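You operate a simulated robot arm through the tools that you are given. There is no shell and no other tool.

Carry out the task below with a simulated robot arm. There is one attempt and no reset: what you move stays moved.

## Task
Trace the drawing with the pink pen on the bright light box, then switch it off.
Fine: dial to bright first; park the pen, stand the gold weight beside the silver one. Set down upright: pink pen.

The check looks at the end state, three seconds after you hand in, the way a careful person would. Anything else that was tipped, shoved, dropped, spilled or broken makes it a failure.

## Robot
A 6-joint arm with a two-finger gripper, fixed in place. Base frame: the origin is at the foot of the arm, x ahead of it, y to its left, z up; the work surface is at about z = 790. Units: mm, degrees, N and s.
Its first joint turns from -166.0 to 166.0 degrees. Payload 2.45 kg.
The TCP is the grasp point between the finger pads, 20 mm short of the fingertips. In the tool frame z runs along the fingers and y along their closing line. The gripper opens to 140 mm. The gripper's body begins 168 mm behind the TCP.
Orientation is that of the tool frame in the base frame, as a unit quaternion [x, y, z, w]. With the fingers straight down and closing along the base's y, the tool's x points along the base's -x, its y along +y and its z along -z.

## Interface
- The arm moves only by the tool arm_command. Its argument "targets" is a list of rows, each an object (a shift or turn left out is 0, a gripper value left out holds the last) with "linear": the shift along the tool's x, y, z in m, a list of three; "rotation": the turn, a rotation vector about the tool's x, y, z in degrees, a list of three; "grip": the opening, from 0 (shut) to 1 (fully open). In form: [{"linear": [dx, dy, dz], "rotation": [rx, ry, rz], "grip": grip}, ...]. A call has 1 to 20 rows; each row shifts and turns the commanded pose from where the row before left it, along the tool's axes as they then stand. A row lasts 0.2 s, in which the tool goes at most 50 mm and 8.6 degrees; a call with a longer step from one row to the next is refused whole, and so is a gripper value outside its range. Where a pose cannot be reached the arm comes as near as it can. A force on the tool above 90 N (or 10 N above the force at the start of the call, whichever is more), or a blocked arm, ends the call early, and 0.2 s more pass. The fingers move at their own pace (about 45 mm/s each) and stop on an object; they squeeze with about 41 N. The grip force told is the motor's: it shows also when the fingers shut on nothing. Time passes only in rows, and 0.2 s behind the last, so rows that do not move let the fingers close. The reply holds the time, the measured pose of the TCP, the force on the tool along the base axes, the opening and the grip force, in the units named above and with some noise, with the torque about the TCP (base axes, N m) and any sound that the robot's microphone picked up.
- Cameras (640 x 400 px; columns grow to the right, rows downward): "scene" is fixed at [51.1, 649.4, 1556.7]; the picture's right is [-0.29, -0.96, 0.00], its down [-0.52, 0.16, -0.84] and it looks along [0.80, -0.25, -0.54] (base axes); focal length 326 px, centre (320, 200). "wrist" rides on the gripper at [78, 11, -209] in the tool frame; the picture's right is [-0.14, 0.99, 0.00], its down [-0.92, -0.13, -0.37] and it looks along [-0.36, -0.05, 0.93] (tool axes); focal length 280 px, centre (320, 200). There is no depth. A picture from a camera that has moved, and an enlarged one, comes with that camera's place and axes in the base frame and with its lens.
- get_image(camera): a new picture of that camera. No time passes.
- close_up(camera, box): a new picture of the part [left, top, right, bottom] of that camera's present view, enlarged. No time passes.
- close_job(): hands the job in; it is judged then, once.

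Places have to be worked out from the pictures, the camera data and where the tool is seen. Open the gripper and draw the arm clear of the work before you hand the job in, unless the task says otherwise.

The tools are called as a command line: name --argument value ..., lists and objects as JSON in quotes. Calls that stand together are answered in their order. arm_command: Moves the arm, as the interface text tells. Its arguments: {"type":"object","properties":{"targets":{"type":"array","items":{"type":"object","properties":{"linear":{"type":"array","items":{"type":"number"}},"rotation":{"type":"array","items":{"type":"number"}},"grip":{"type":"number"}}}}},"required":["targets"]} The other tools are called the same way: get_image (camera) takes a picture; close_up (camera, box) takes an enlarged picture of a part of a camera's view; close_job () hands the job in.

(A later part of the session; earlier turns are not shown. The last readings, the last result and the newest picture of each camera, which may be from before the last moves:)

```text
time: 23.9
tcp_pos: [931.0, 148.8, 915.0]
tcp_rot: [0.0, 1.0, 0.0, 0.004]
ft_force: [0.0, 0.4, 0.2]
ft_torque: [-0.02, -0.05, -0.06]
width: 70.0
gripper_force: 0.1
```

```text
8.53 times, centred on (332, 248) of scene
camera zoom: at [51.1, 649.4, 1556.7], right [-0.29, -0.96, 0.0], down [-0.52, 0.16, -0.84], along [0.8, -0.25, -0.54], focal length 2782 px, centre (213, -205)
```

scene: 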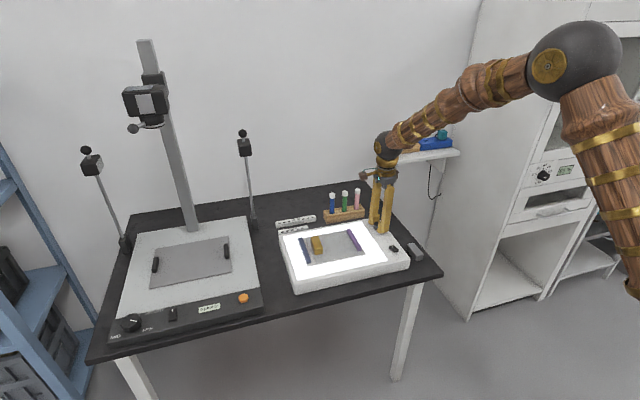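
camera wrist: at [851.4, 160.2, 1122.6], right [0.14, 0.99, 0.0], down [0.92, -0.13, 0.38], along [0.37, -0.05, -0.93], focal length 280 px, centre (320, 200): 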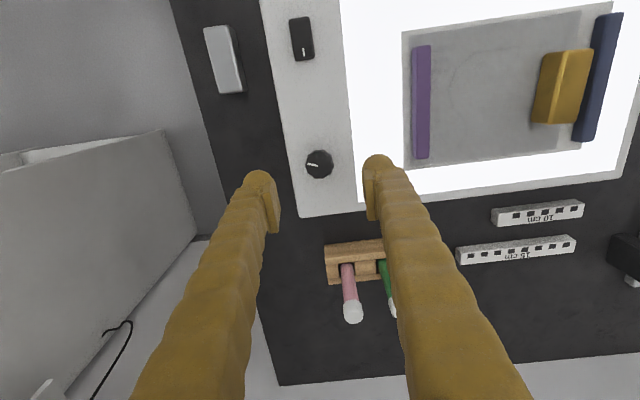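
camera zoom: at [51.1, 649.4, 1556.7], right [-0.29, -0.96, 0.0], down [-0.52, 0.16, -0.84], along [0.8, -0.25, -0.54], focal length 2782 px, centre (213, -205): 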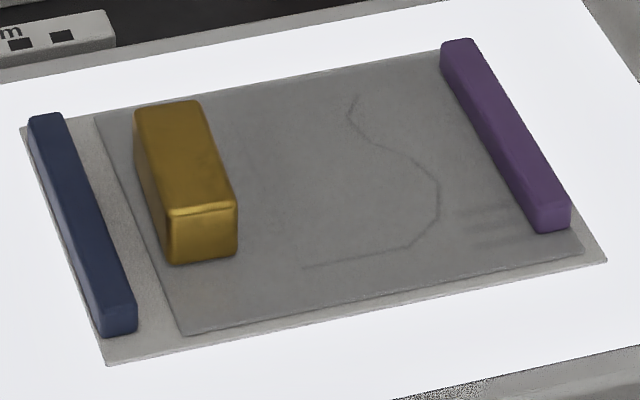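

The pointer has turned about 90° to face the right edge (−y). I'll regrip with better centring (dial centre ≈ (934.3, 148.1)) to confirm whether it is at the stop.

arm_command --targets '[{"linear": [-0.0026, -0.0008, 0], "rotation": [0, 0.46, 0]}, {"linear": [0, 0, 0.04]}, {"linear": [0, 0, 0.04]}, {"linear": [0, 0, 0.009]}, {"linear": [0, 0, 0.005]}, {"linear": [0, 0, 0.005]}, {}, {"grip": 0}, {}, {}, {}, {}]'

close_up --camera "wrist" --box '[260, 140, 380, 240]'

```text
time: 26.5
tcp_pos: [932.0, 148.7, 815.5]
tcp_rot: [0.001, 1.0, 0.0, 0.0]
ft_force: [0.5, -5.7, 0.2]
ft_torque: [-0.08, 0.05, 0.01]
width: 30.3
gripper_force: 45.5
```

```text
4.00 times, centred on (320, 190) of wrist
camera zoom: at [855.3, 159.4, 1023.8], right [0.14, 0.99, 0.0], down [0.92, -0.13, 0.37], along [0.36, -0.05, -0.93], focal length 1122 px, centre (320, 240)
```

zoom: 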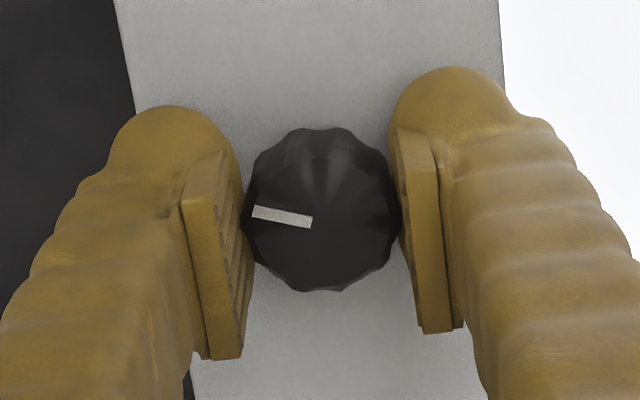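

Well centred now (small side force). Turning clockwise 24° in one go to see whether the dial follows.

arm_command --targets '[{"rotation": [0, 0, 8]}, {"rotation": [0, 0, 8]}, {"rotation": [0, 0, 8]}, {}]'

close_up --camera "wrist" --box '[260, 140, 380, 240]'

close_up --camera "scene" --box '[270, 205, 420, 300]'

```text
time: 27.5
tcp_pos: [933.9, 147.9, 814.9]
tcp_rot: [0.208, 0.978, 0.0, 0.0]
ft_force: [2.4, 7.8, 1.4]
ft_torque: [0.1, -0.02, 0.01]
width: 30.6
gripper_force: 45.0
```

```text
4.00 times, centred on (320, 190) of wrist
camera zoom: at [866.6, 190.8, 1023.8], right [0.53, 0.85, 0.0], down [0.79, -0.49, 0.37], along [0.31, -0.2, -0.93], focal length 1122 px, centre (320, 240)
```

zoom: 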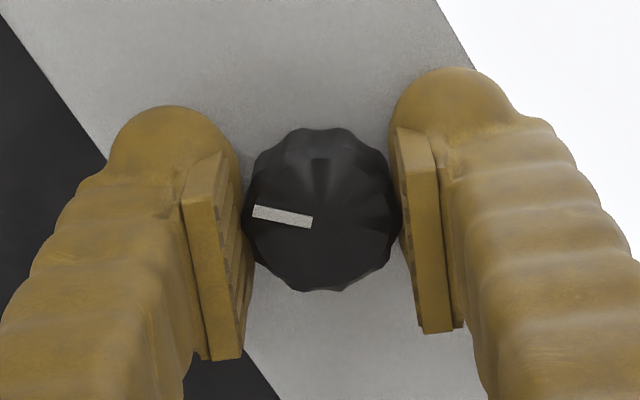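

```text
4.21 times, centred on (345, 252) of scene
camera zoom: at [51.1, 649.4, 1556.7], right [-0.29, -0.96, 0.0], down [-0.52, 0.16, -0.84], along [0.8, -0.25, -0.54], focal length 1373 px, centre (215, -21)
```

zoom: 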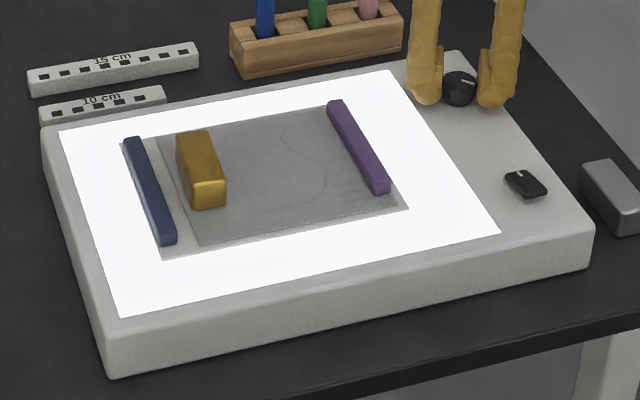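

The dial still follows freely with no stop. Turning further clockwise while comparing brightness.

arm_command --targets '[{"rotation": [0, 0, 8]}, {"rotation": [0, 0, 8]}, {"rotation": [0, 0, 8]}, {"rotation": [0, 0, 8]}, {"rotation": [0, 0, 8]}, {"rotation": [0, 0, 8]}, {}]'

close_up --camera "wrist" --box '[260, 140, 380, 240]'

close_up --camera "scene" --box '[270, 205, 420, 300]'

```text
time: 29.1
tcp_pos: [933.2, 148.6, 816.5]
tcp_rot: [0.589, 0.808, 0.001, 0.001]
ft_force: [38.4, 31.3, -11.9]
ft_torque: [0.26, -0.37, 0.68]
width: 30.8
gripper_force: 44.8
```

```text
4.00 times, centred on (320, 190) of wrist
camera zoom: at [920.4, 227.2, 1024.0], right [0.98, 0.17, 0.0], down [0.16, -0.92, 0.37], along [0.07, -0.36, -0.93], focal length 1122 px, centre (320, 240)
```

zoom: 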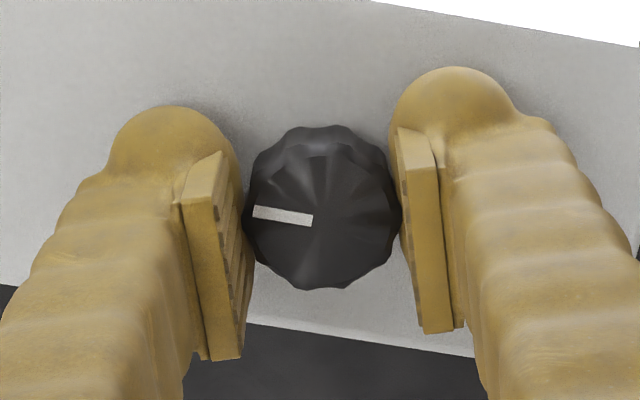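

```text
4.21 times, centred on (345, 252) of scene
camera zoom: at [51.1, 649.4, 1556.7], right [-0.29, -0.96, 0.0], down [-0.52, 0.16, -0.84], along [0.8, -0.25, -0.54], focal length 1373 px, centre (215, -21)
```

zoom: 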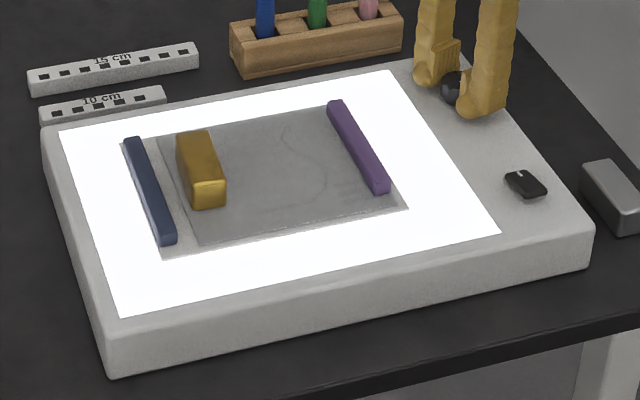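

Torque has risen to 0.68 N m and the pointer slipped a touch, which suggests the end stop. One more small turn to confirm.

arm_command --targets '[{"rotation": [0, 0, 5]}, {"rotation": [0, 0, 5]}, {}]'

close_up --camera "wrist" --box '[260, 140, 380, 240]'

close_up --camera "scene" --box '[295, 225, 370, 270]'

```text
time: 29.9
tcp_pos: [934.1, 148.5, 816.4]
tcp_rot: [0.657, 0.754, 0.001, 0.001]
ft_force: [55.2, 34.4, -0.6]
ft_torque: [0.36, -0.55, 0.42]
width: 30.5
gripper_force: 45.1
```

```text
4.00 times, centred on (320, 190) of wrist
camera zoom: at [934.1, 227.6, 1024.6], right [1.0, 0.0, 0.0], down [0.0, -0.93, 0.37], along [0.0, -0.37, -0.93], focal length 1122 px, centre (320, 240)
```

zoom: 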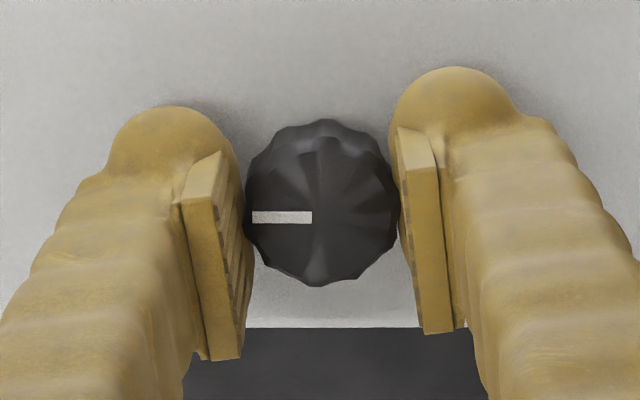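

```text
8.53 times, centred on (332, 248) of scene
camera zoom: at [51.1, 649.4, 1556.7], right [-0.29, -0.96, 0.0], down [-0.52, 0.16, -0.84], along [0.8, -0.25, -0.54], focal length 2782 px, centre (213, -205)
```

zoom: 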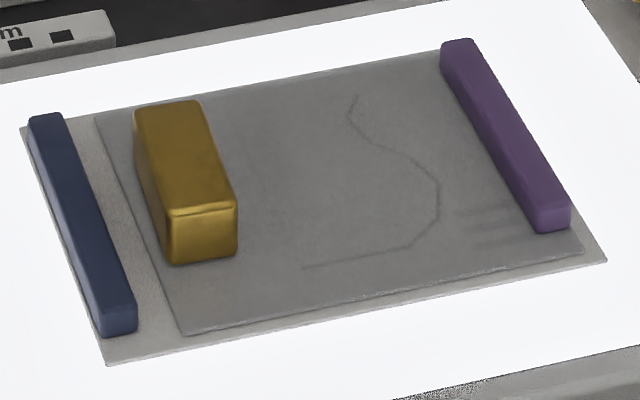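

The grip slips now while the dial stays: it's at its clockwise end stop and the panel is at its whitest. Releasing and lifting.

arm_command --targets '[{"grip": 0.5}, {}, {}, {"linear": [0, 0, -0.02]}, {"linear": [0, 0, -0.04]}, {"linear": [0, 0, -0.04], "rotation": [0, 0, -8]}, {"rotation": [0, 0, -8]}, {"rotation": [0, 0, -8]}, {"rotation": [0, 0, -8]}, {"rotation": [0, 0, -8]}, {"rotation": [0, 0, -8]}, {"rotation": [0, 0, -8]}, {"rotation": [0, 0, -8]}, {"rotation": [0, 0, -8]}, {"rotation": [0, 0, -8]}, {"rotation": [0, 0, -2]}, {}]'

get_image --camera "wrist"

get_image --camera "scene"

```text
time: 33.5
tcp_pos: [932.4, 149.4, 916.1]
tcp_rot: [0.0, 1.0, 0.0, 0.0]
ft_force: [-0.3, 0.6, -0.4]
ft_torque: [-0.02, -0.04, -0.05]
width: 70.0
gripper_force: 0.1
```

```text
taken
camera wrist: at [855.2, 159.7, 1124.4], right [0.14, 0.99, 0.0], down [0.92, -0.13, 0.37], along [0.36, -0.05, -0.93], focal length 280 px, centre (320, 200)
```

wrist: 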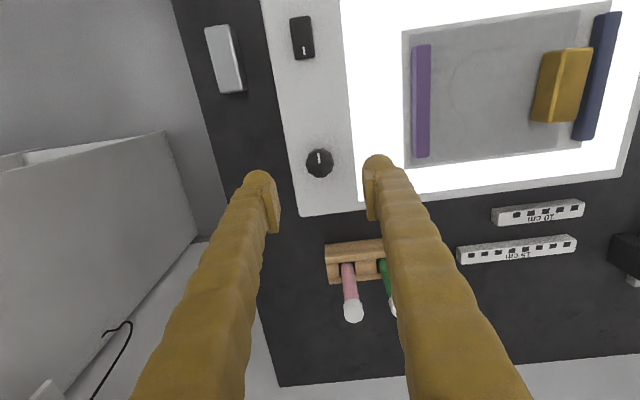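

```text
taken
```

scene: 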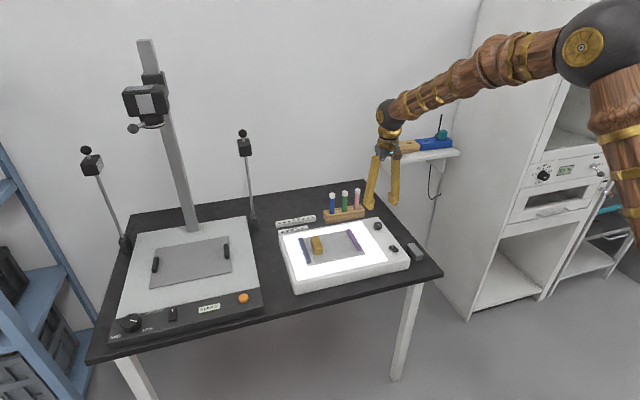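

The dial pointer now faces the front at its clockwise end. The pink pen is at about (1088, 167), beyond straight-down reach, so I'll raise the tool, tilt it 45° forward, and narrow the opening to ~34 mm.

arm_command --targets '[{"linear": [0, 0, -0.04], "grip": 0.24}, {"linear": [0, 0, -0.02]}, {"rotation": [0, -7.5, 0]}, {"rotation": [0, -7.5, 0]}, {"rotation": [0, -7.5, 0]}, {"rotation": [0, -7.5, 0]}, {"rotation": [0, -7.5, 0]}, {"rotation": [0, -7.5, 0]}, {}]'

get_image --camera "wrist"

get_image --camera "scene"

```text
time: 35.5
tcp_pos: [934.2, 143.7, 975.4]
tcp_rot: [0.002, 0.936, -0.007, 0.353]
ft_force: [-0.4, 0.0, 0.1]
ft_torque: [-0.01, -0.02, -0.03]
width: 33.4
gripper_force: 0.1
out of reach, approached as far as the arm can: row 8
```

```text
taken
camera wrist: at [738.1, 157.7, 1080.2], right [0.12, 0.99, 0.08], down [0.45, -0.12, 0.89], along [0.89, -0.07, -0.46], focal length 280 px, centre (320, 200)
```

wrist: 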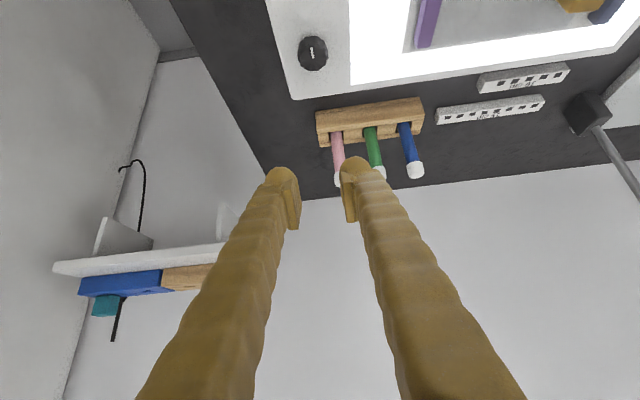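

```text
taken
```

scene: 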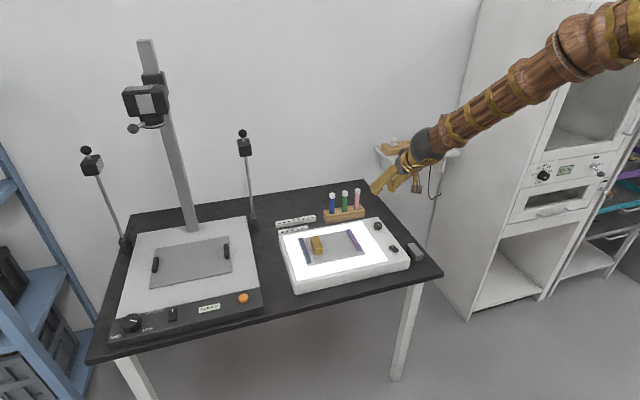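

The tilt stopped near 41°. I back off to 37.5° and extend forward at this safe height to test the reach.

arm_command --targets '[{"rotation": [0, 7.5, 0]}, {"linear": [-0.0317, 0, 0.0244]}, {"linear": [-0.0317, 0, 0.0244]}, {}]'

get_image --camera "wrist"

get_image --camera "scene"

```text
time: 36.5
tcp_pos: [1017.7, 135.6, 969.4]
tcp_rot: [0.004, 0.957, -0.008, 0.291]
ft_force: [0.1, 0.4, -0.5]
ft_torque: [0.02, -0.02, 0.01]
width: 33.8
gripper_force: 0.1
out of reach, approached as far as the arm can: row 1
```

```text
taken
camera wrist: at [836.4, 151.3, 1100.0], right [0.13, 0.99, 0.06], down [0.56, -0.12, 0.82], along [0.82, -0.07, -0.57], focal length 280 px, centre (320, 200)
```

wrist: 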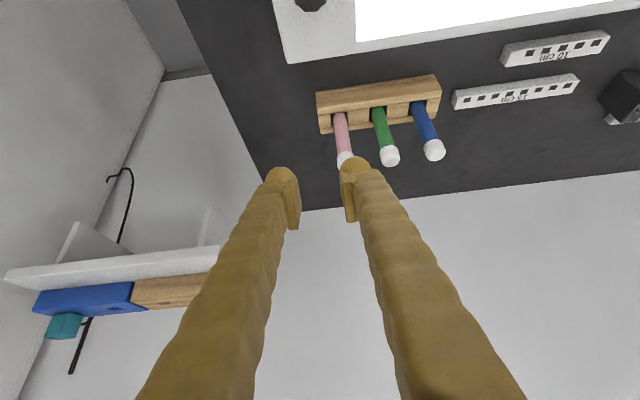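

```text
taken
```

scene: 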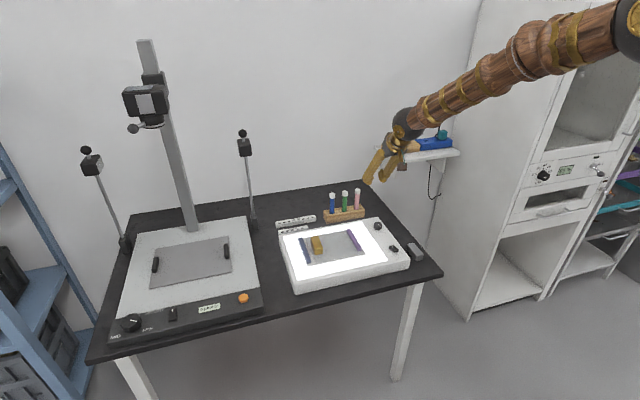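

Reached x≈1018 with a tilt of ~34°. Zooming on the pen rack to locate the pink pen more exactly from this lower angle.

close_up --camera "wrist" --box '[290, 60, 460, 180]'

close_up --camera "scene" --box '[310, 170, 400, 230]'

```text
3.33 times, centred on (375, 120) of wrist
camera zoom: at [836.4, 151.3, 1100.0], right [0.13, 0.99, 0.06], down [0.56, -0.12, 0.82], along [0.82, -0.07, -0.57], focal length 935 px, centre (137, 467)
```

zoom: 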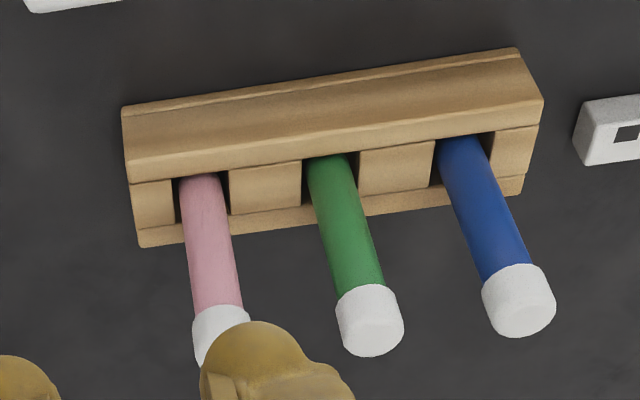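

```text
6.67 times, centred on (355, 200) of scene
camera zoom: at [51.1, 649.4, 1556.7], right [-0.29, -0.96, 0.0], down [-0.52, 0.16, -0.84], along [0.8, -0.25, -0.54], focal length 2173 px, centre (87, 200)
```

zoom: 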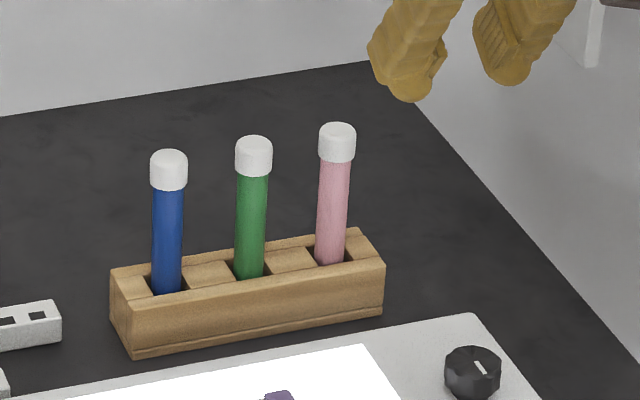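

The pens' lines of sight meet at about (1101, 166) with the cap joint near z 847. I lower the tilted gripper in front of the pink pen at (1035, 166, 850), keeping clear of it, and look.

arm_command --targets '[{"rotation": [-1.0, 0, -0.17]}, {"linear": [0.01044, 0.006, 0.02168]}, {"linear": [0.01044, 0.006, 0.02168]}, {"linear": [0.01044, 0.006, 0.02168]}, {"linear": [0.01044, 0.006, 0.02168]}, {"linear": [0.01044, 0.006, 0.02168]}, {}]'

get_image --camera "wrist"

close_up --camera "scene" --box '[310, 150, 430, 240]'

```text
time: 38.1
tcp_pos: [1034.1, 167.3, 851.2]
tcp_rot: [0.0, 0.957, 0.0, 0.291]
ft_force: [0.0, -0.5, -0.4]
ft_torque: [0.01, 0.01, 0.01]
width: 33.3
gripper_force: 0.0
```

```text
taken
camera wrist: at [852.7, 178.6, 981.1], right [0.12, 0.99, 0.08], down [0.56, -0.13, 0.82], along [0.82, -0.05, -0.57], focal length 280 px, centre (320, 200)
```

wrist: 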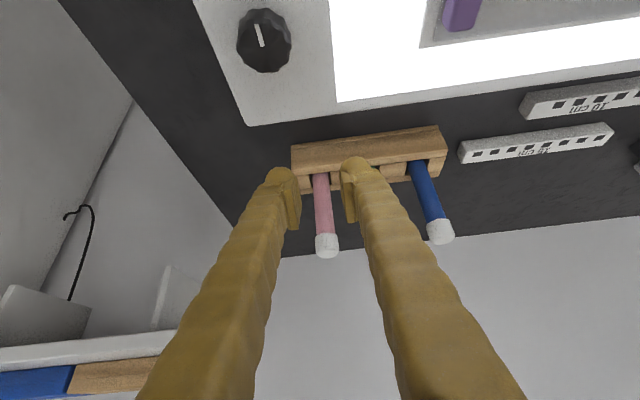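

```text
4.44 times, centred on (370, 195) of scene
camera zoom: at [51.1, 649.4, 1556.7], right [-0.29, -0.96, 0.0], down [-0.52, 0.16, -0.84], along [0.8, -0.25, -0.54], focal length 1449 px, centre (98, 222)
```

zoom: 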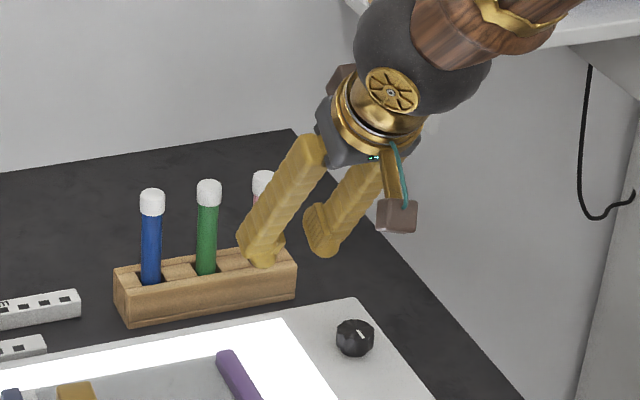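

The pose is accurately reached and the pink pen is centred between the fingers (pen y ≈ 166.5). I advance toward it, leaving the last bit for a check.

arm_command --targets '[{"linear": [-0.0121, 0, 0.012]}, {"linear": [-0.0121, 0, 0.012]}, {"linear": [-0.0121, 0, 0.012]}, {}]'

get_image --camera "wrist"

close_up --camera "scene" --box '[310, 160, 400, 230]'

```text
time: 39.1
tcp_pos: [1084.8, 165.9, 843.7]
tcp_rot: [0.001, 0.956, 0.0, 0.292]
ft_force: [0.2, -1.1, 0.6]
ft_torque: [0.0, -0.01, -0.07]
width: 33.6
gripper_force: 0.0
```

```text
taken
camera wrist: at [902.7, 177.8, 972.1], right [0.12, 0.99, 0.08], down [0.56, -0.13, 0.82], along [0.82, -0.05, -0.57], focal length 280 px, centre (320, 200)
```

wrist: 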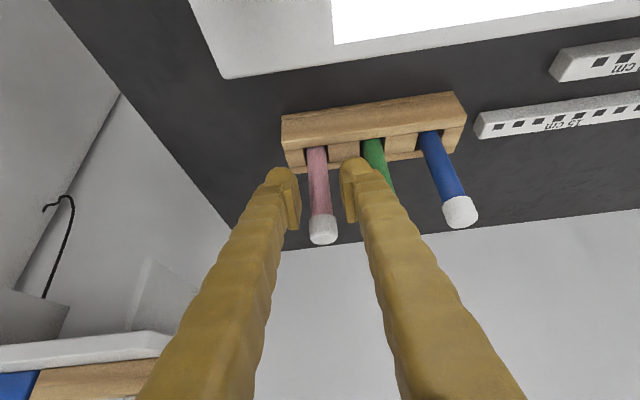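

```text
5.71 times, centred on (355, 195) of scene
camera zoom: at [51.1, 649.4, 1556.7], right [-0.29, -0.96, 0.0], down [-0.52, 0.16, -0.84], along [0.8, -0.25, -0.54], focal length 1863 px, centre (120, 229)
```

zoom: 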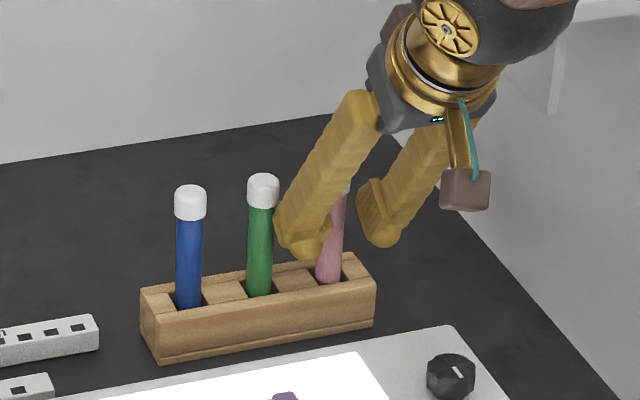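

The pen runs centrally between the pads; a final 13 mm forward puts the TCP on its axis, then I close.

arm_command --targets '[{"linear": [-0.0043, 0, 0.005]}, {"linear": [-0.0043, 0, 0.0055]}, {}, {"grip": 0}, {}, {}, {}]'

get_image --camera "wrist"

close_up --camera "scene" --box '[310, 160, 400, 230]'

```text
time: 40.7
tcp_pos: [1097.1, 167.3, 838.4]
tcp_rot: [0.001, 0.957, 0.0, 0.292]
ft_force: [0.2, 0.0, -0.5]
ft_torque: [0.03, -0.01, 0.0]
width: 15.2
gripper_force: 41.3
```

```text
taken
camera wrist: at [915.5, 178.2, 967.2], right [0.12, 0.99, 0.08], down [0.56, -0.13, 0.82], along [0.82, -0.05, -0.57], focal length 280 px, centre (320, 200)
```

wrist: 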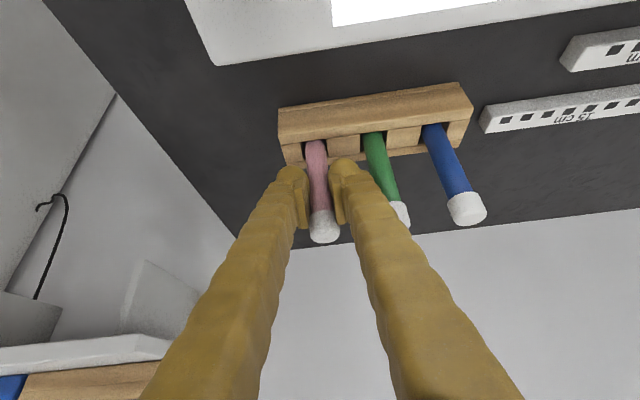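

```text
5.71 times, centred on (355, 195) of scene
camera zoom: at [51.1, 649.4, 1556.7], right [-0.29, -0.96, 0.0], down [-0.52, 0.16, -0.84], along [0.8, -0.25, -0.54], focal length 1863 px, centre (120, 229)
```

zoom: 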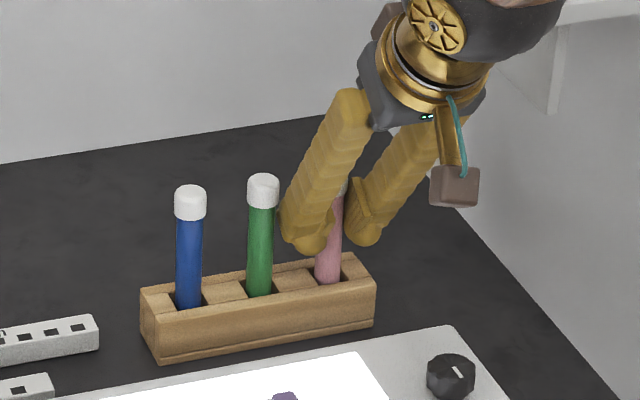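

Pen gripped at 15 mm width. I lift it straight up 60 mm and check.

arm_command --targets '[{"linear": [-0.0112, 0, -0.0166]}, {"linear": [-0.0112, 0, -0.0166]}, {"linear": [-0.0112, 0, -0.0166]}, {}]'

get_image --camera "wrist"

close_up --camera "scene" --box '[310, 150, 400, 230]'

```text
time: 41.7
tcp_pos: [1097.3, 167.9, 899.1]
tcp_rot: [0.0, 0.957, -0.001, 0.291]
ft_force: [-0.7, -0.7, -0.7]
ft_torque: [-0.01, -0.02, 0.03]
width: 15.3
gripper_force: 40.6
```

```text
taken
camera wrist: at [916.3, 178.7, 1028.5], right [0.12, 0.99, 0.08], down [0.56, -0.13, 0.82], along [0.82, -0.05, -0.57], focal length 280 px, centre (320, 200)
```

wrist: 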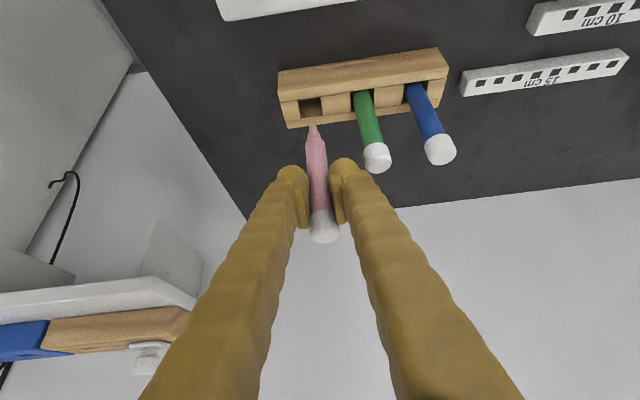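

```text
5.00 times, centred on (355, 190) of scene
camera zoom: at [51.1, 649.4, 1556.7], right [-0.29, -0.96, 0.0], down [-0.52, 0.16, -0.84], along [0.8, -0.25, -0.54], focal length 1630 px, centre (145, 250)
```

zoom: 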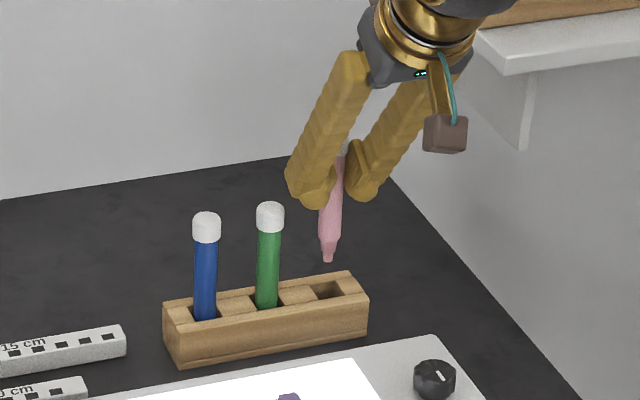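

The pen is out, nib down, about 86 mm below the TCP. I raise it a little more, retract over the box and swing left over the drawing.

arm_command --targets '[{"linear": [-0.0167, 0, -0.0249]}, {"linear": [0.0249, 0, -0.0167]}, {"linear": [0.0332, 0, -0.0223]}, {"linear": [0.0332, 0, -0.0223]}, {"linear": [0.0332, 0, -0.0223]}, {"linear": [0.0332, 0, -0.0223]}, {"linear": [0.0083, 0, -0.0056]}, {}]'

get_image --camera "wrist"

get_image --camera "scene"

```text
time: 43.5
tcp_pos: [897.1, 166.8, 928.8]
tcp_rot: [0.0, 0.957, 0.0, 0.291]
ft_force: [0.0, 0.6, 0.8]
ft_torque: [-0.02, -0.01, 0.03]
width: 15.3
gripper_force: 40.5
```

```text
taken
camera wrist: at [715.4, 178.0, 1058.1], right [0.12, 0.99, 0.08], down [0.56, -0.13, 0.82], along [0.82, -0.05, -0.57], focal length 280 px, centre (320, 200)
```

wrist: 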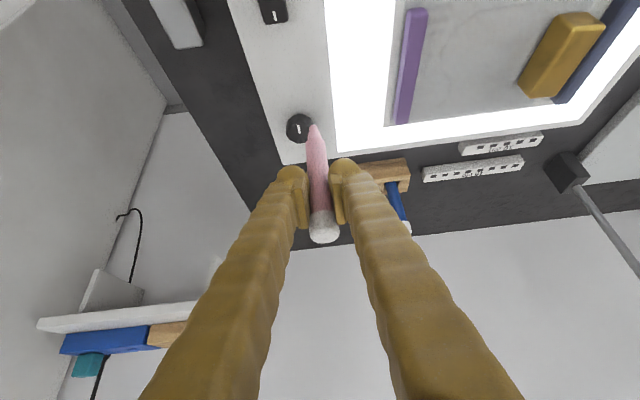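

```text
taken
```

scene: 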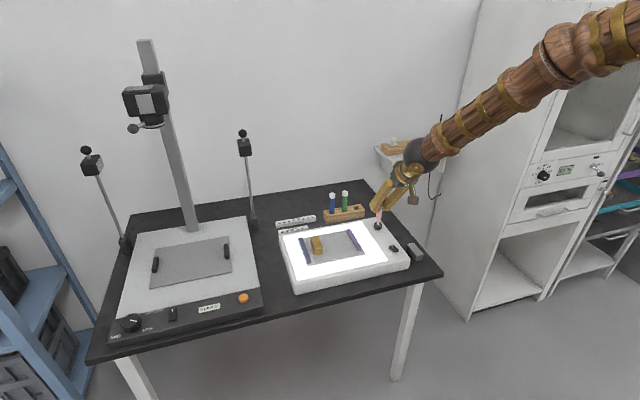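

Pose holds well. Moving left over the drawing now.

arm_command --targets '[{"linear": [0.0199, 0.035, -0.0134]}, {"linear": [0.0199, 0.035, -0.0134]}, {"linear": [0.0199, 0.035, -0.0134]}, {"linear": [0.01, 0.03, -0.0067]}, {}]'

get_image --camera "wrist"

get_image --camera "scene"

```text
time: 44.7
tcp_pos: [812.0, 301.6, 927.5]
tcp_rot: [0.0, 0.957, -0.001, 0.292]
ft_force: [0.1, 0.0, -0.3]
ft_torque: [0.01, -0.01, 0.02]
width: 15.5
gripper_force: 40.7
```

```text
taken
camera wrist: at [629.6, 313.4, 1057.4], right [0.12, 0.99, 0.08], down [0.56, -0.13, 0.82], along [0.82, -0.05, -0.57], focal length 280 px, centre (320, 200)
```

wrist: 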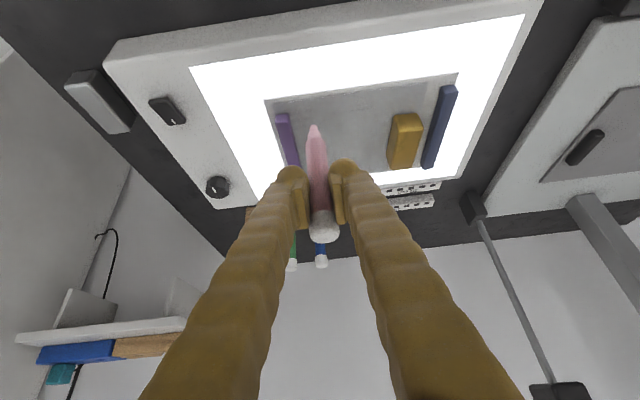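

```text
taken
```

scene: 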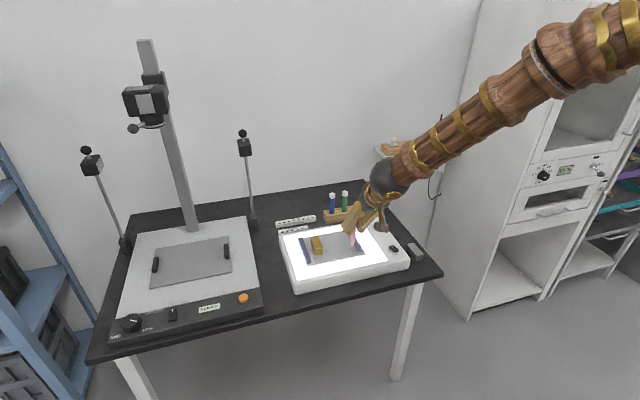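

Tilt holds here too. To see the whole line unobstructed, I shift 65 mm forward so the drawing appears above the nib in the wrist view.

arm_command --targets '[{"linear": [-0.027, 0, 0.0181]}, {"linear": [-0.027, 0, 0.0181]}, {}]'

get_image --camera "wrist"

close_up --camera "wrist" --box '[250, 10, 470, 150]'

close_up --camera "scene" --box '[295, 215, 380, 275]'

```text
time: 45.5
tcp_pos: [878.6, 301.8, 928.7]
tcp_rot: [0.001, 0.957, -0.001, 0.291]
ft_force: [-0.8, -0.4, -0.1]
ft_torque: [-0.03, -0.05, -0.01]
width: 15.2
gripper_force: 41.2
```

```text
taken
camera wrist: at [696.8, 313.5, 1058.4], right [0.12, 0.99, 0.08], down [0.56, -0.13, 0.82], along [0.82, -0.05, -0.57], focal length 280 px, centre (320, 200)
```

wrist: 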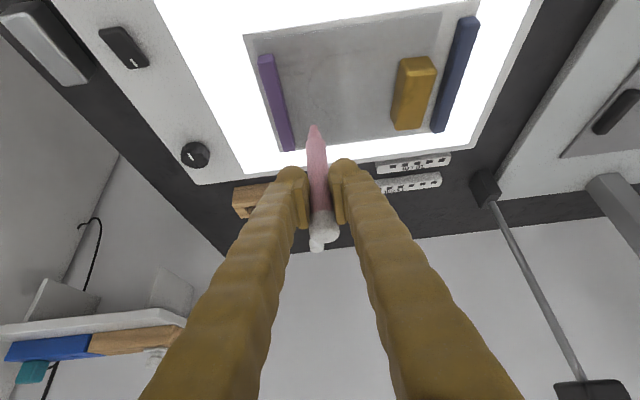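

```text
2.86 times, centred on (360, 80) of wrist
camera zoom: at [696.8, 313.5, 1058.4], right [0.12, 0.99, 0.08], down [0.56, -0.13, 0.82], along [0.82, -0.05, -0.57], focal length 801 px, centre (206, 543)
```

zoom: 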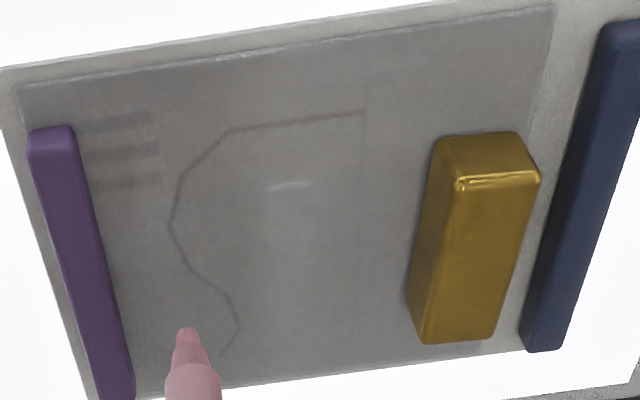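

```text
6.67 times, centred on (338, 245) of scene
camera zoom: at [51.1, 649.4, 1556.7], right [-0.29, -0.96, 0.0], down [-0.52, 0.16, -0.84], along [0.8, -0.25, -0.54], focal length 2173 px, centre (203, -100)
```

zoom: 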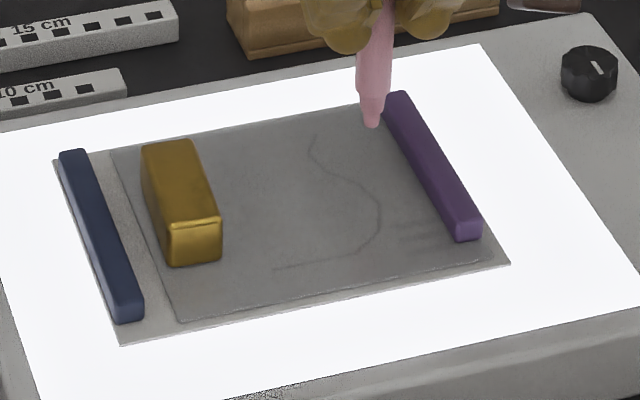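

The open line is fully visible: from the left start near the front, curving right and back. I zoom more for precise points.

close_up --camera "wrist" --box '[295, 35, 395, 98]'

close_up --camera "wrist" --box '[290, 75, 390, 138]'

close_up --camera "scene" --box '[320, 230, 365, 260]'

```text
6.35 times, centred on (345, 66) of wrist
camera zoom: at [696.8, 313.5, 1058.4], right [0.12, 0.99, 0.08], down [0.56, -0.13, 0.82], along [0.82, -0.05, -0.57], focal length 1780 px, centre (161, 1048)
```

zoom: 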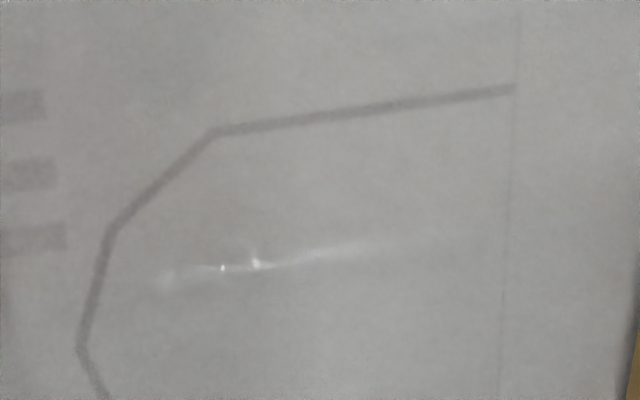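

```text
6.35 times, centred on (340, 106) of wrist
camera zoom: at [696.8, 313.5, 1058.4], right [0.12, 0.99, 0.08], down [0.56, -0.13, 0.82], along [0.82, -0.05, -0.57], focal length 1780 px, centre (193, 794)
```

zoom: 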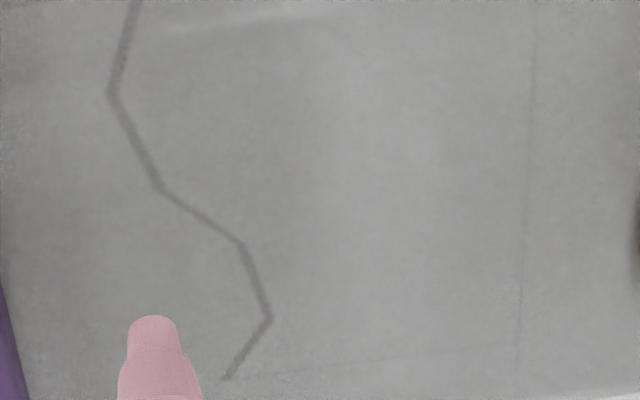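

```text
13.33 times, centred on (342, 245) of scene
camera zoom: at [51.1, 649.4, 1556.7], right [-0.29, -0.96, 0.0], down [-0.52, 0.16, -0.84], along [0.8, -0.25, -0.54], focal length 4347 px, centre (20, -400)
```

zoom: 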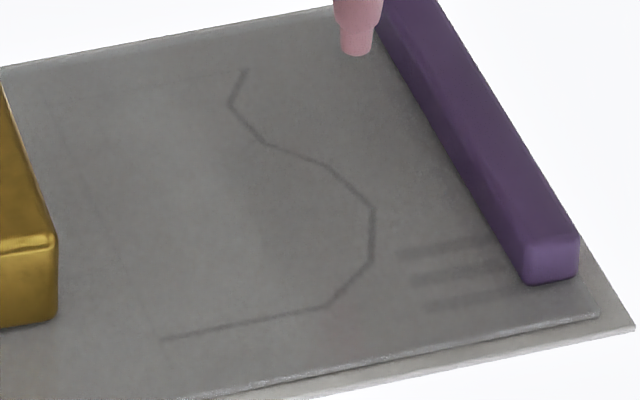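

Both cameras agree on the line: vertices ≈ A(841,371), B(841,326), C(854,308), D(873,300), E(893,306), F(907,319), G(926,323), H(939,313) at z≈792. The nib is about (+9.5, +0.5, −92.5) from the TCP. I hover over A and check.

arm_command --targets '[{"linear": [0.0193, 0.03435, -0.01295]}, {"linear": [0.0193, 0.03435, -0.01295]}, {"linear": [0.0078, 0, 0.01165]}, {"linear": [0.0078, 0, 0.01165]}, {}]'

close_up --camera "wrist" --box '[260, 80, 400, 168]'

close_up --camera "scene" --box '[295, 215, 380, 275]'

```text
time: 46.7
tcp_pos: [830.9, 370.2, 901.2]
tcp_rot: [0.0, 0.957, 0.0, 0.291]
ft_force: [-1.5, -0.2, 0.5]
ft_torque: [-0.01, 0.02, 0.01]
width: 15.4
gripper_force: 40.8
```

```text
4.55 times, centred on (330, 124) of wrist
camera zoom: at [649.7, 382.0, 1030.9], right [0.12, 0.99, 0.08], down [0.56, -0.13, 0.82], along [0.82, -0.05, -0.57], focal length 1274 px, centre (274, 546)
```

zoom: 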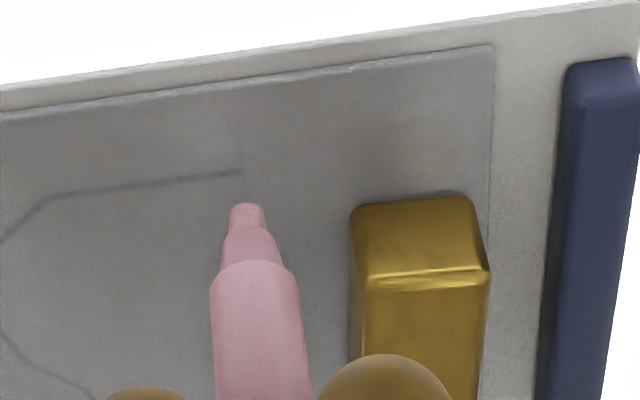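

```text
6.67 times, centred on (338, 245) of scene
camera zoom: at [51.1, 649.4, 1556.7], right [-0.29, -0.96, 0.0], down [-0.52, 0.16, -0.84], along [0.8, -0.25, -0.54], focal length 2173 px, centre (203, -100)
```

zoom: 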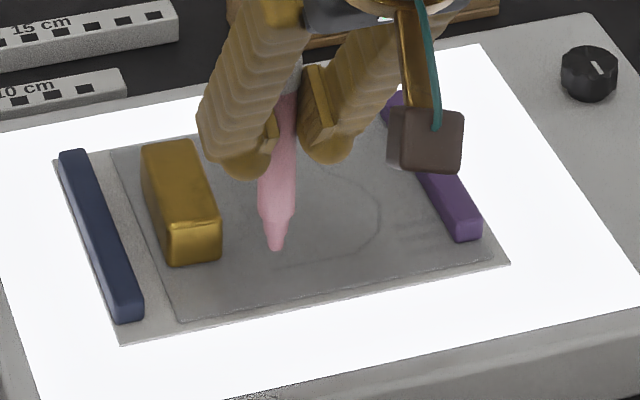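

The nib lines up as predicted for A. I lower to just above the paper and look again.

arm_command --targets '[{"linear": [0.0025, 0.0002, 0.0056]}, {"linear": [0.0033, 0, 0.005]}, {}]'

close_up --camera "wrist" --box '[260, 80, 400, 168]'

close_up --camera "scene" --box '[320, 230, 365, 260]'

```text
time: 47.5
tcp_pos: [832.6, 371.0, 889.3]
tcp_rot: [0.001, 0.957, -0.001, 0.291]
ft_force: [0.8, 0.0, 0.4]
ft_torque: [0.0, 0.02, 0.01]
width: 15.3
gripper_force: 40.5
```

```text
4.55 times, centred on (330, 124) of wrist
camera zoom: at [651.0, 382.1, 1018.5], right [0.12, 0.99, 0.08], down [0.56, -0.13, 0.82], along [0.82, -0.05, -0.57], focal length 1274 px, centre (274, 546)
```

zoom: 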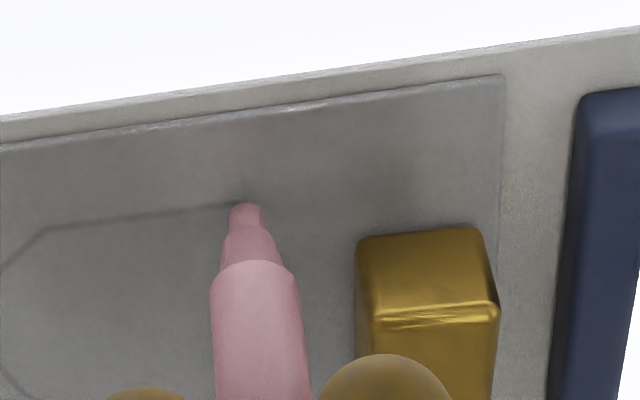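

```text
13.33 times, centred on (342, 245) of scene
camera zoom: at [51.1, 649.4, 1556.7], right [-0.29, -0.96, 0.0], down [-0.52, 0.16, -0.84], along [0.8, -0.25, -0.54], focal length 4347 px, centre (20, -400)
```

zoom: 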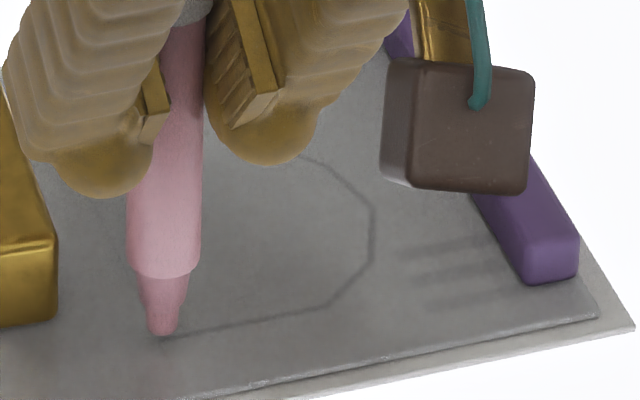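

The nib is almost on point A in both views. Lowering in 1 mm steps until it touches.

arm_command --targets '[{"linear": [0.00056, 0, 0.00083]}, {"linear": [0.00056, 0, 0.00083]}, {"linear": [0.00056, 0, 0.00083]}, {}]'

close_up --camera "scene" --box '[320, 230, 365, 260]'

close_up --camera "wrist" --box '[260, 100, 360, 163]'

```text
time: 48.5
tcp_pos: [833.2, 371.2, 885.1]
tcp_rot: [0.001, 0.957, -0.001, 0.291]
ft_force: [-0.2, -0.5, 1.7]
ft_torque: [-0.02, -0.05, 0.0]
width: 15.3
gripper_force: 41.0
```

```text
13.33 times, centred on (342, 245) of scene
camera zoom: at [51.1, 649.4, 1556.7], right [-0.29, -0.96, 0.0], down [-0.52, 0.16, -0.84], along [0.8, -0.25, -0.54], focal length 4347 px, centre (20, -400)
```

zoom: 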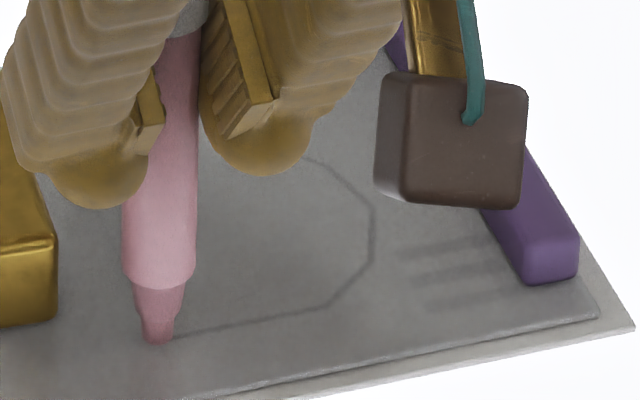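

```text
6.35 times, centred on (310, 132) of wrist
camera zoom: at [651.7, 382.9, 1014.7], right [0.12, 0.99, 0.08], down [0.56, -0.13, 0.82], along [0.82, -0.05, -0.57], focal length 1780 px, centre (384, 635)
```

zoom: 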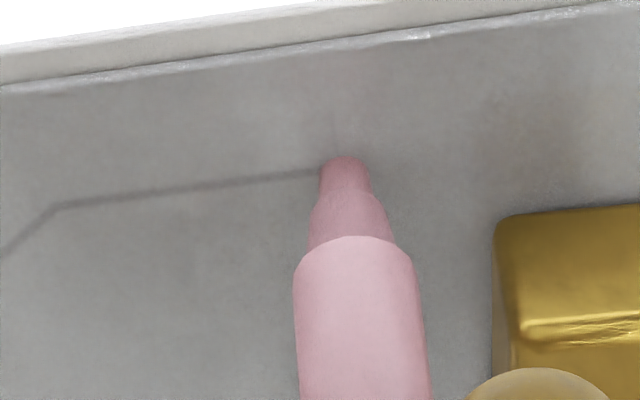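

Nib within about 1 mm of A and a hint of force (1.7 N). Another 1 mm to confirm contact.

arm_command --targets '[{"linear": [0.00056, -0.001, 0.00083]}, {}]'

```text
time: 49.1
tcp_pos: [832.4, 370.2, 884.9]
tcp_rot: [0.001, 0.957, 0.0, 0.291]
ft_force: [0.6, 0.5, 10.0]
ft_torque: [0.02, -0.13, -0.03]
width: 15.2
gripper_force: 40.8
```

Contact at 10 N. I ease off slightly and draw the first half of A→B, then check for ink.

arm_command --targets '[{"linear": [-0.00017, 0, -0.00025]}, {"linear": [6e-05, -0.005, -4e-05]}, {"linear": [6e-05, -0.005, -4e-05]}, {"linear": [6e-05, -0.005, -4e-05]}, {"linear": [6e-05, -0.005, -4e-05]}, {}]'

close_up --camera "wrist" --box '[260, 90, 380, 163]'

close_up --camera "scene" --box '[320, 230, 365, 260]'

```text
time: 50.5
tcp_pos: [833.4, 350.6, 885.0]
tcp_rot: [0.002, 0.957, -0.001, 0.291]
ft_force: [1.6, 2.2, 16.8]
ft_torque: [0.19, -0.25, 0.0]
width: 15.4
gripper_force: 41.4
```

```text
5.33 times, centred on (320, 126) of wrist
camera zoom: at [652.2, 361.7, 1013.7], right [0.12, 0.99, 0.08], down [0.56, -0.13, 0.82], along [0.82, -0.05, -0.57], focal length 1495 px, centre (320, 592)
```

zoom: 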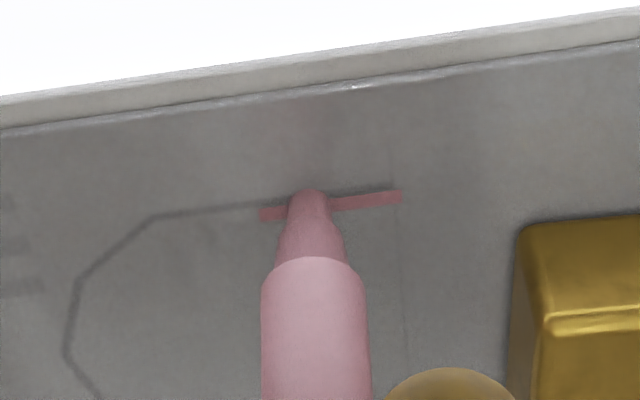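

```text
13.33 times, centred on (342, 245) of scene
camera zoom: at [51.1, 649.4, 1556.7], right [-0.29, -0.96, 0.0], down [-0.52, 0.16, -0.84], along [0.8, -0.25, -0.54], focal length 4347 px, centre (20, -400)
```

zoom: 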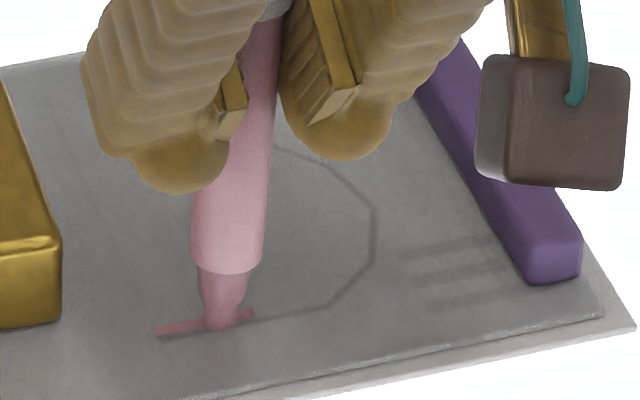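

It's inking, roughly 2 mm behind the line. I look closely at how the ink relates to the nib before continuing.

close_up --camera "wrist" --box '[290, 110, 350, 148]'

close_up --camera "scene" --box '[325, 240, 350, 258]'

```text
10.53 times, centred on (320, 129) of wrist
camera zoom: at [652.2, 361.7, 1013.7], right [0.12, 0.99, 0.08], down [0.56, -0.13, 0.82], along [0.82, -0.05, -0.57], focal length 2952 px, centre (320, 947)
```

zoom: 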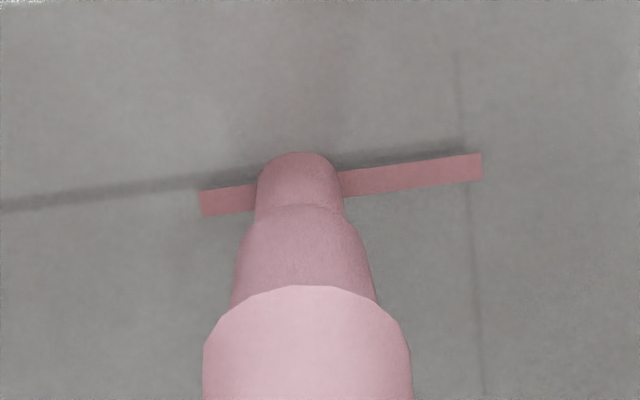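

```text
16.00 times, centred on (338, 249) of scene
camera zoom: at [51.1, 649.4, 1556.7], right [-0.29, -0.96, 0.0], down [-0.52, 0.16, -0.84], along [0.8, -0.25, -0.54], focal length 5216 px, centre (40, -584)
```

zoom: 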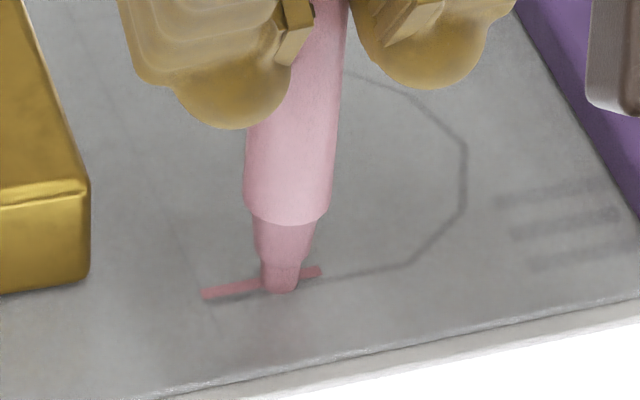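

Ink starts right at A; pressure crept up to 17 N and the nib lags a little. I raise ~0.8 mm, correct 1.5 mm toward the front, and continue toward B.

arm_command --targets '[{"linear": [-0.00045, 0, -0.00067]}, {"linear": [0.0004, -0.0045, -0.0003]}, {"linear": [0.0004, -0.0045, -0.0003]}, {"linear": [0.0004, -0.0045, -0.0003]}, {"linear": [0, -0.0045, 0]}, {}]'

close_up --camera "wrist" --box '[270, 90, 390, 163]'

close_up --camera "scene" --box '[320, 230, 365, 260]'

```text
time: 51.9
tcp_pos: [831.3, 331.9, 886.0]
tcp_rot: [0.0, 0.957, -0.001, 0.292]
ft_force: [0.8, 0.0, 0.6]
ft_torque: [-0.01, -0.02, -0.03]
width: 15.3
gripper_force: 40.3
```

```text
5.33 times, centred on (330, 126) of wrist
camera zoom: at [650.1, 343.6, 1015.0], right [0.12, 0.99, 0.08], down [0.56, -0.13, 0.82], along [0.82, -0.05, -0.57], focal length 1495 px, centre (267, 592)
```

zoom: 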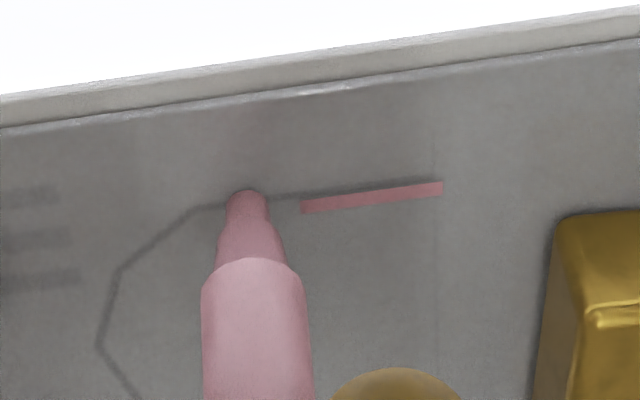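

```text
13.33 times, centred on (342, 245) of scene
camera zoom: at [51.1, 649.4, 1556.7], right [-0.29, -0.96, 0.0], down [-0.52, 0.16, -0.84], along [0.8, -0.25, -0.54], focal length 4347 px, centre (20, -400)
```

zoom: 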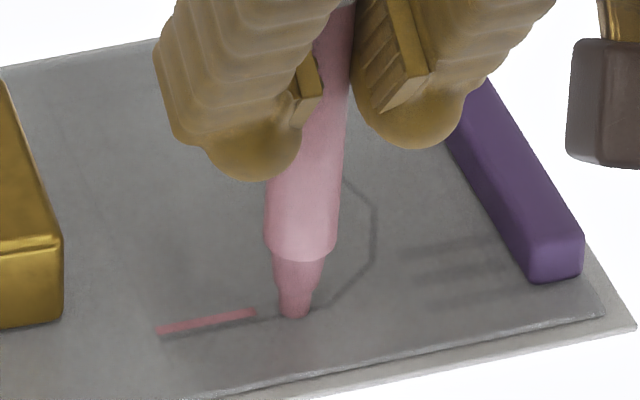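

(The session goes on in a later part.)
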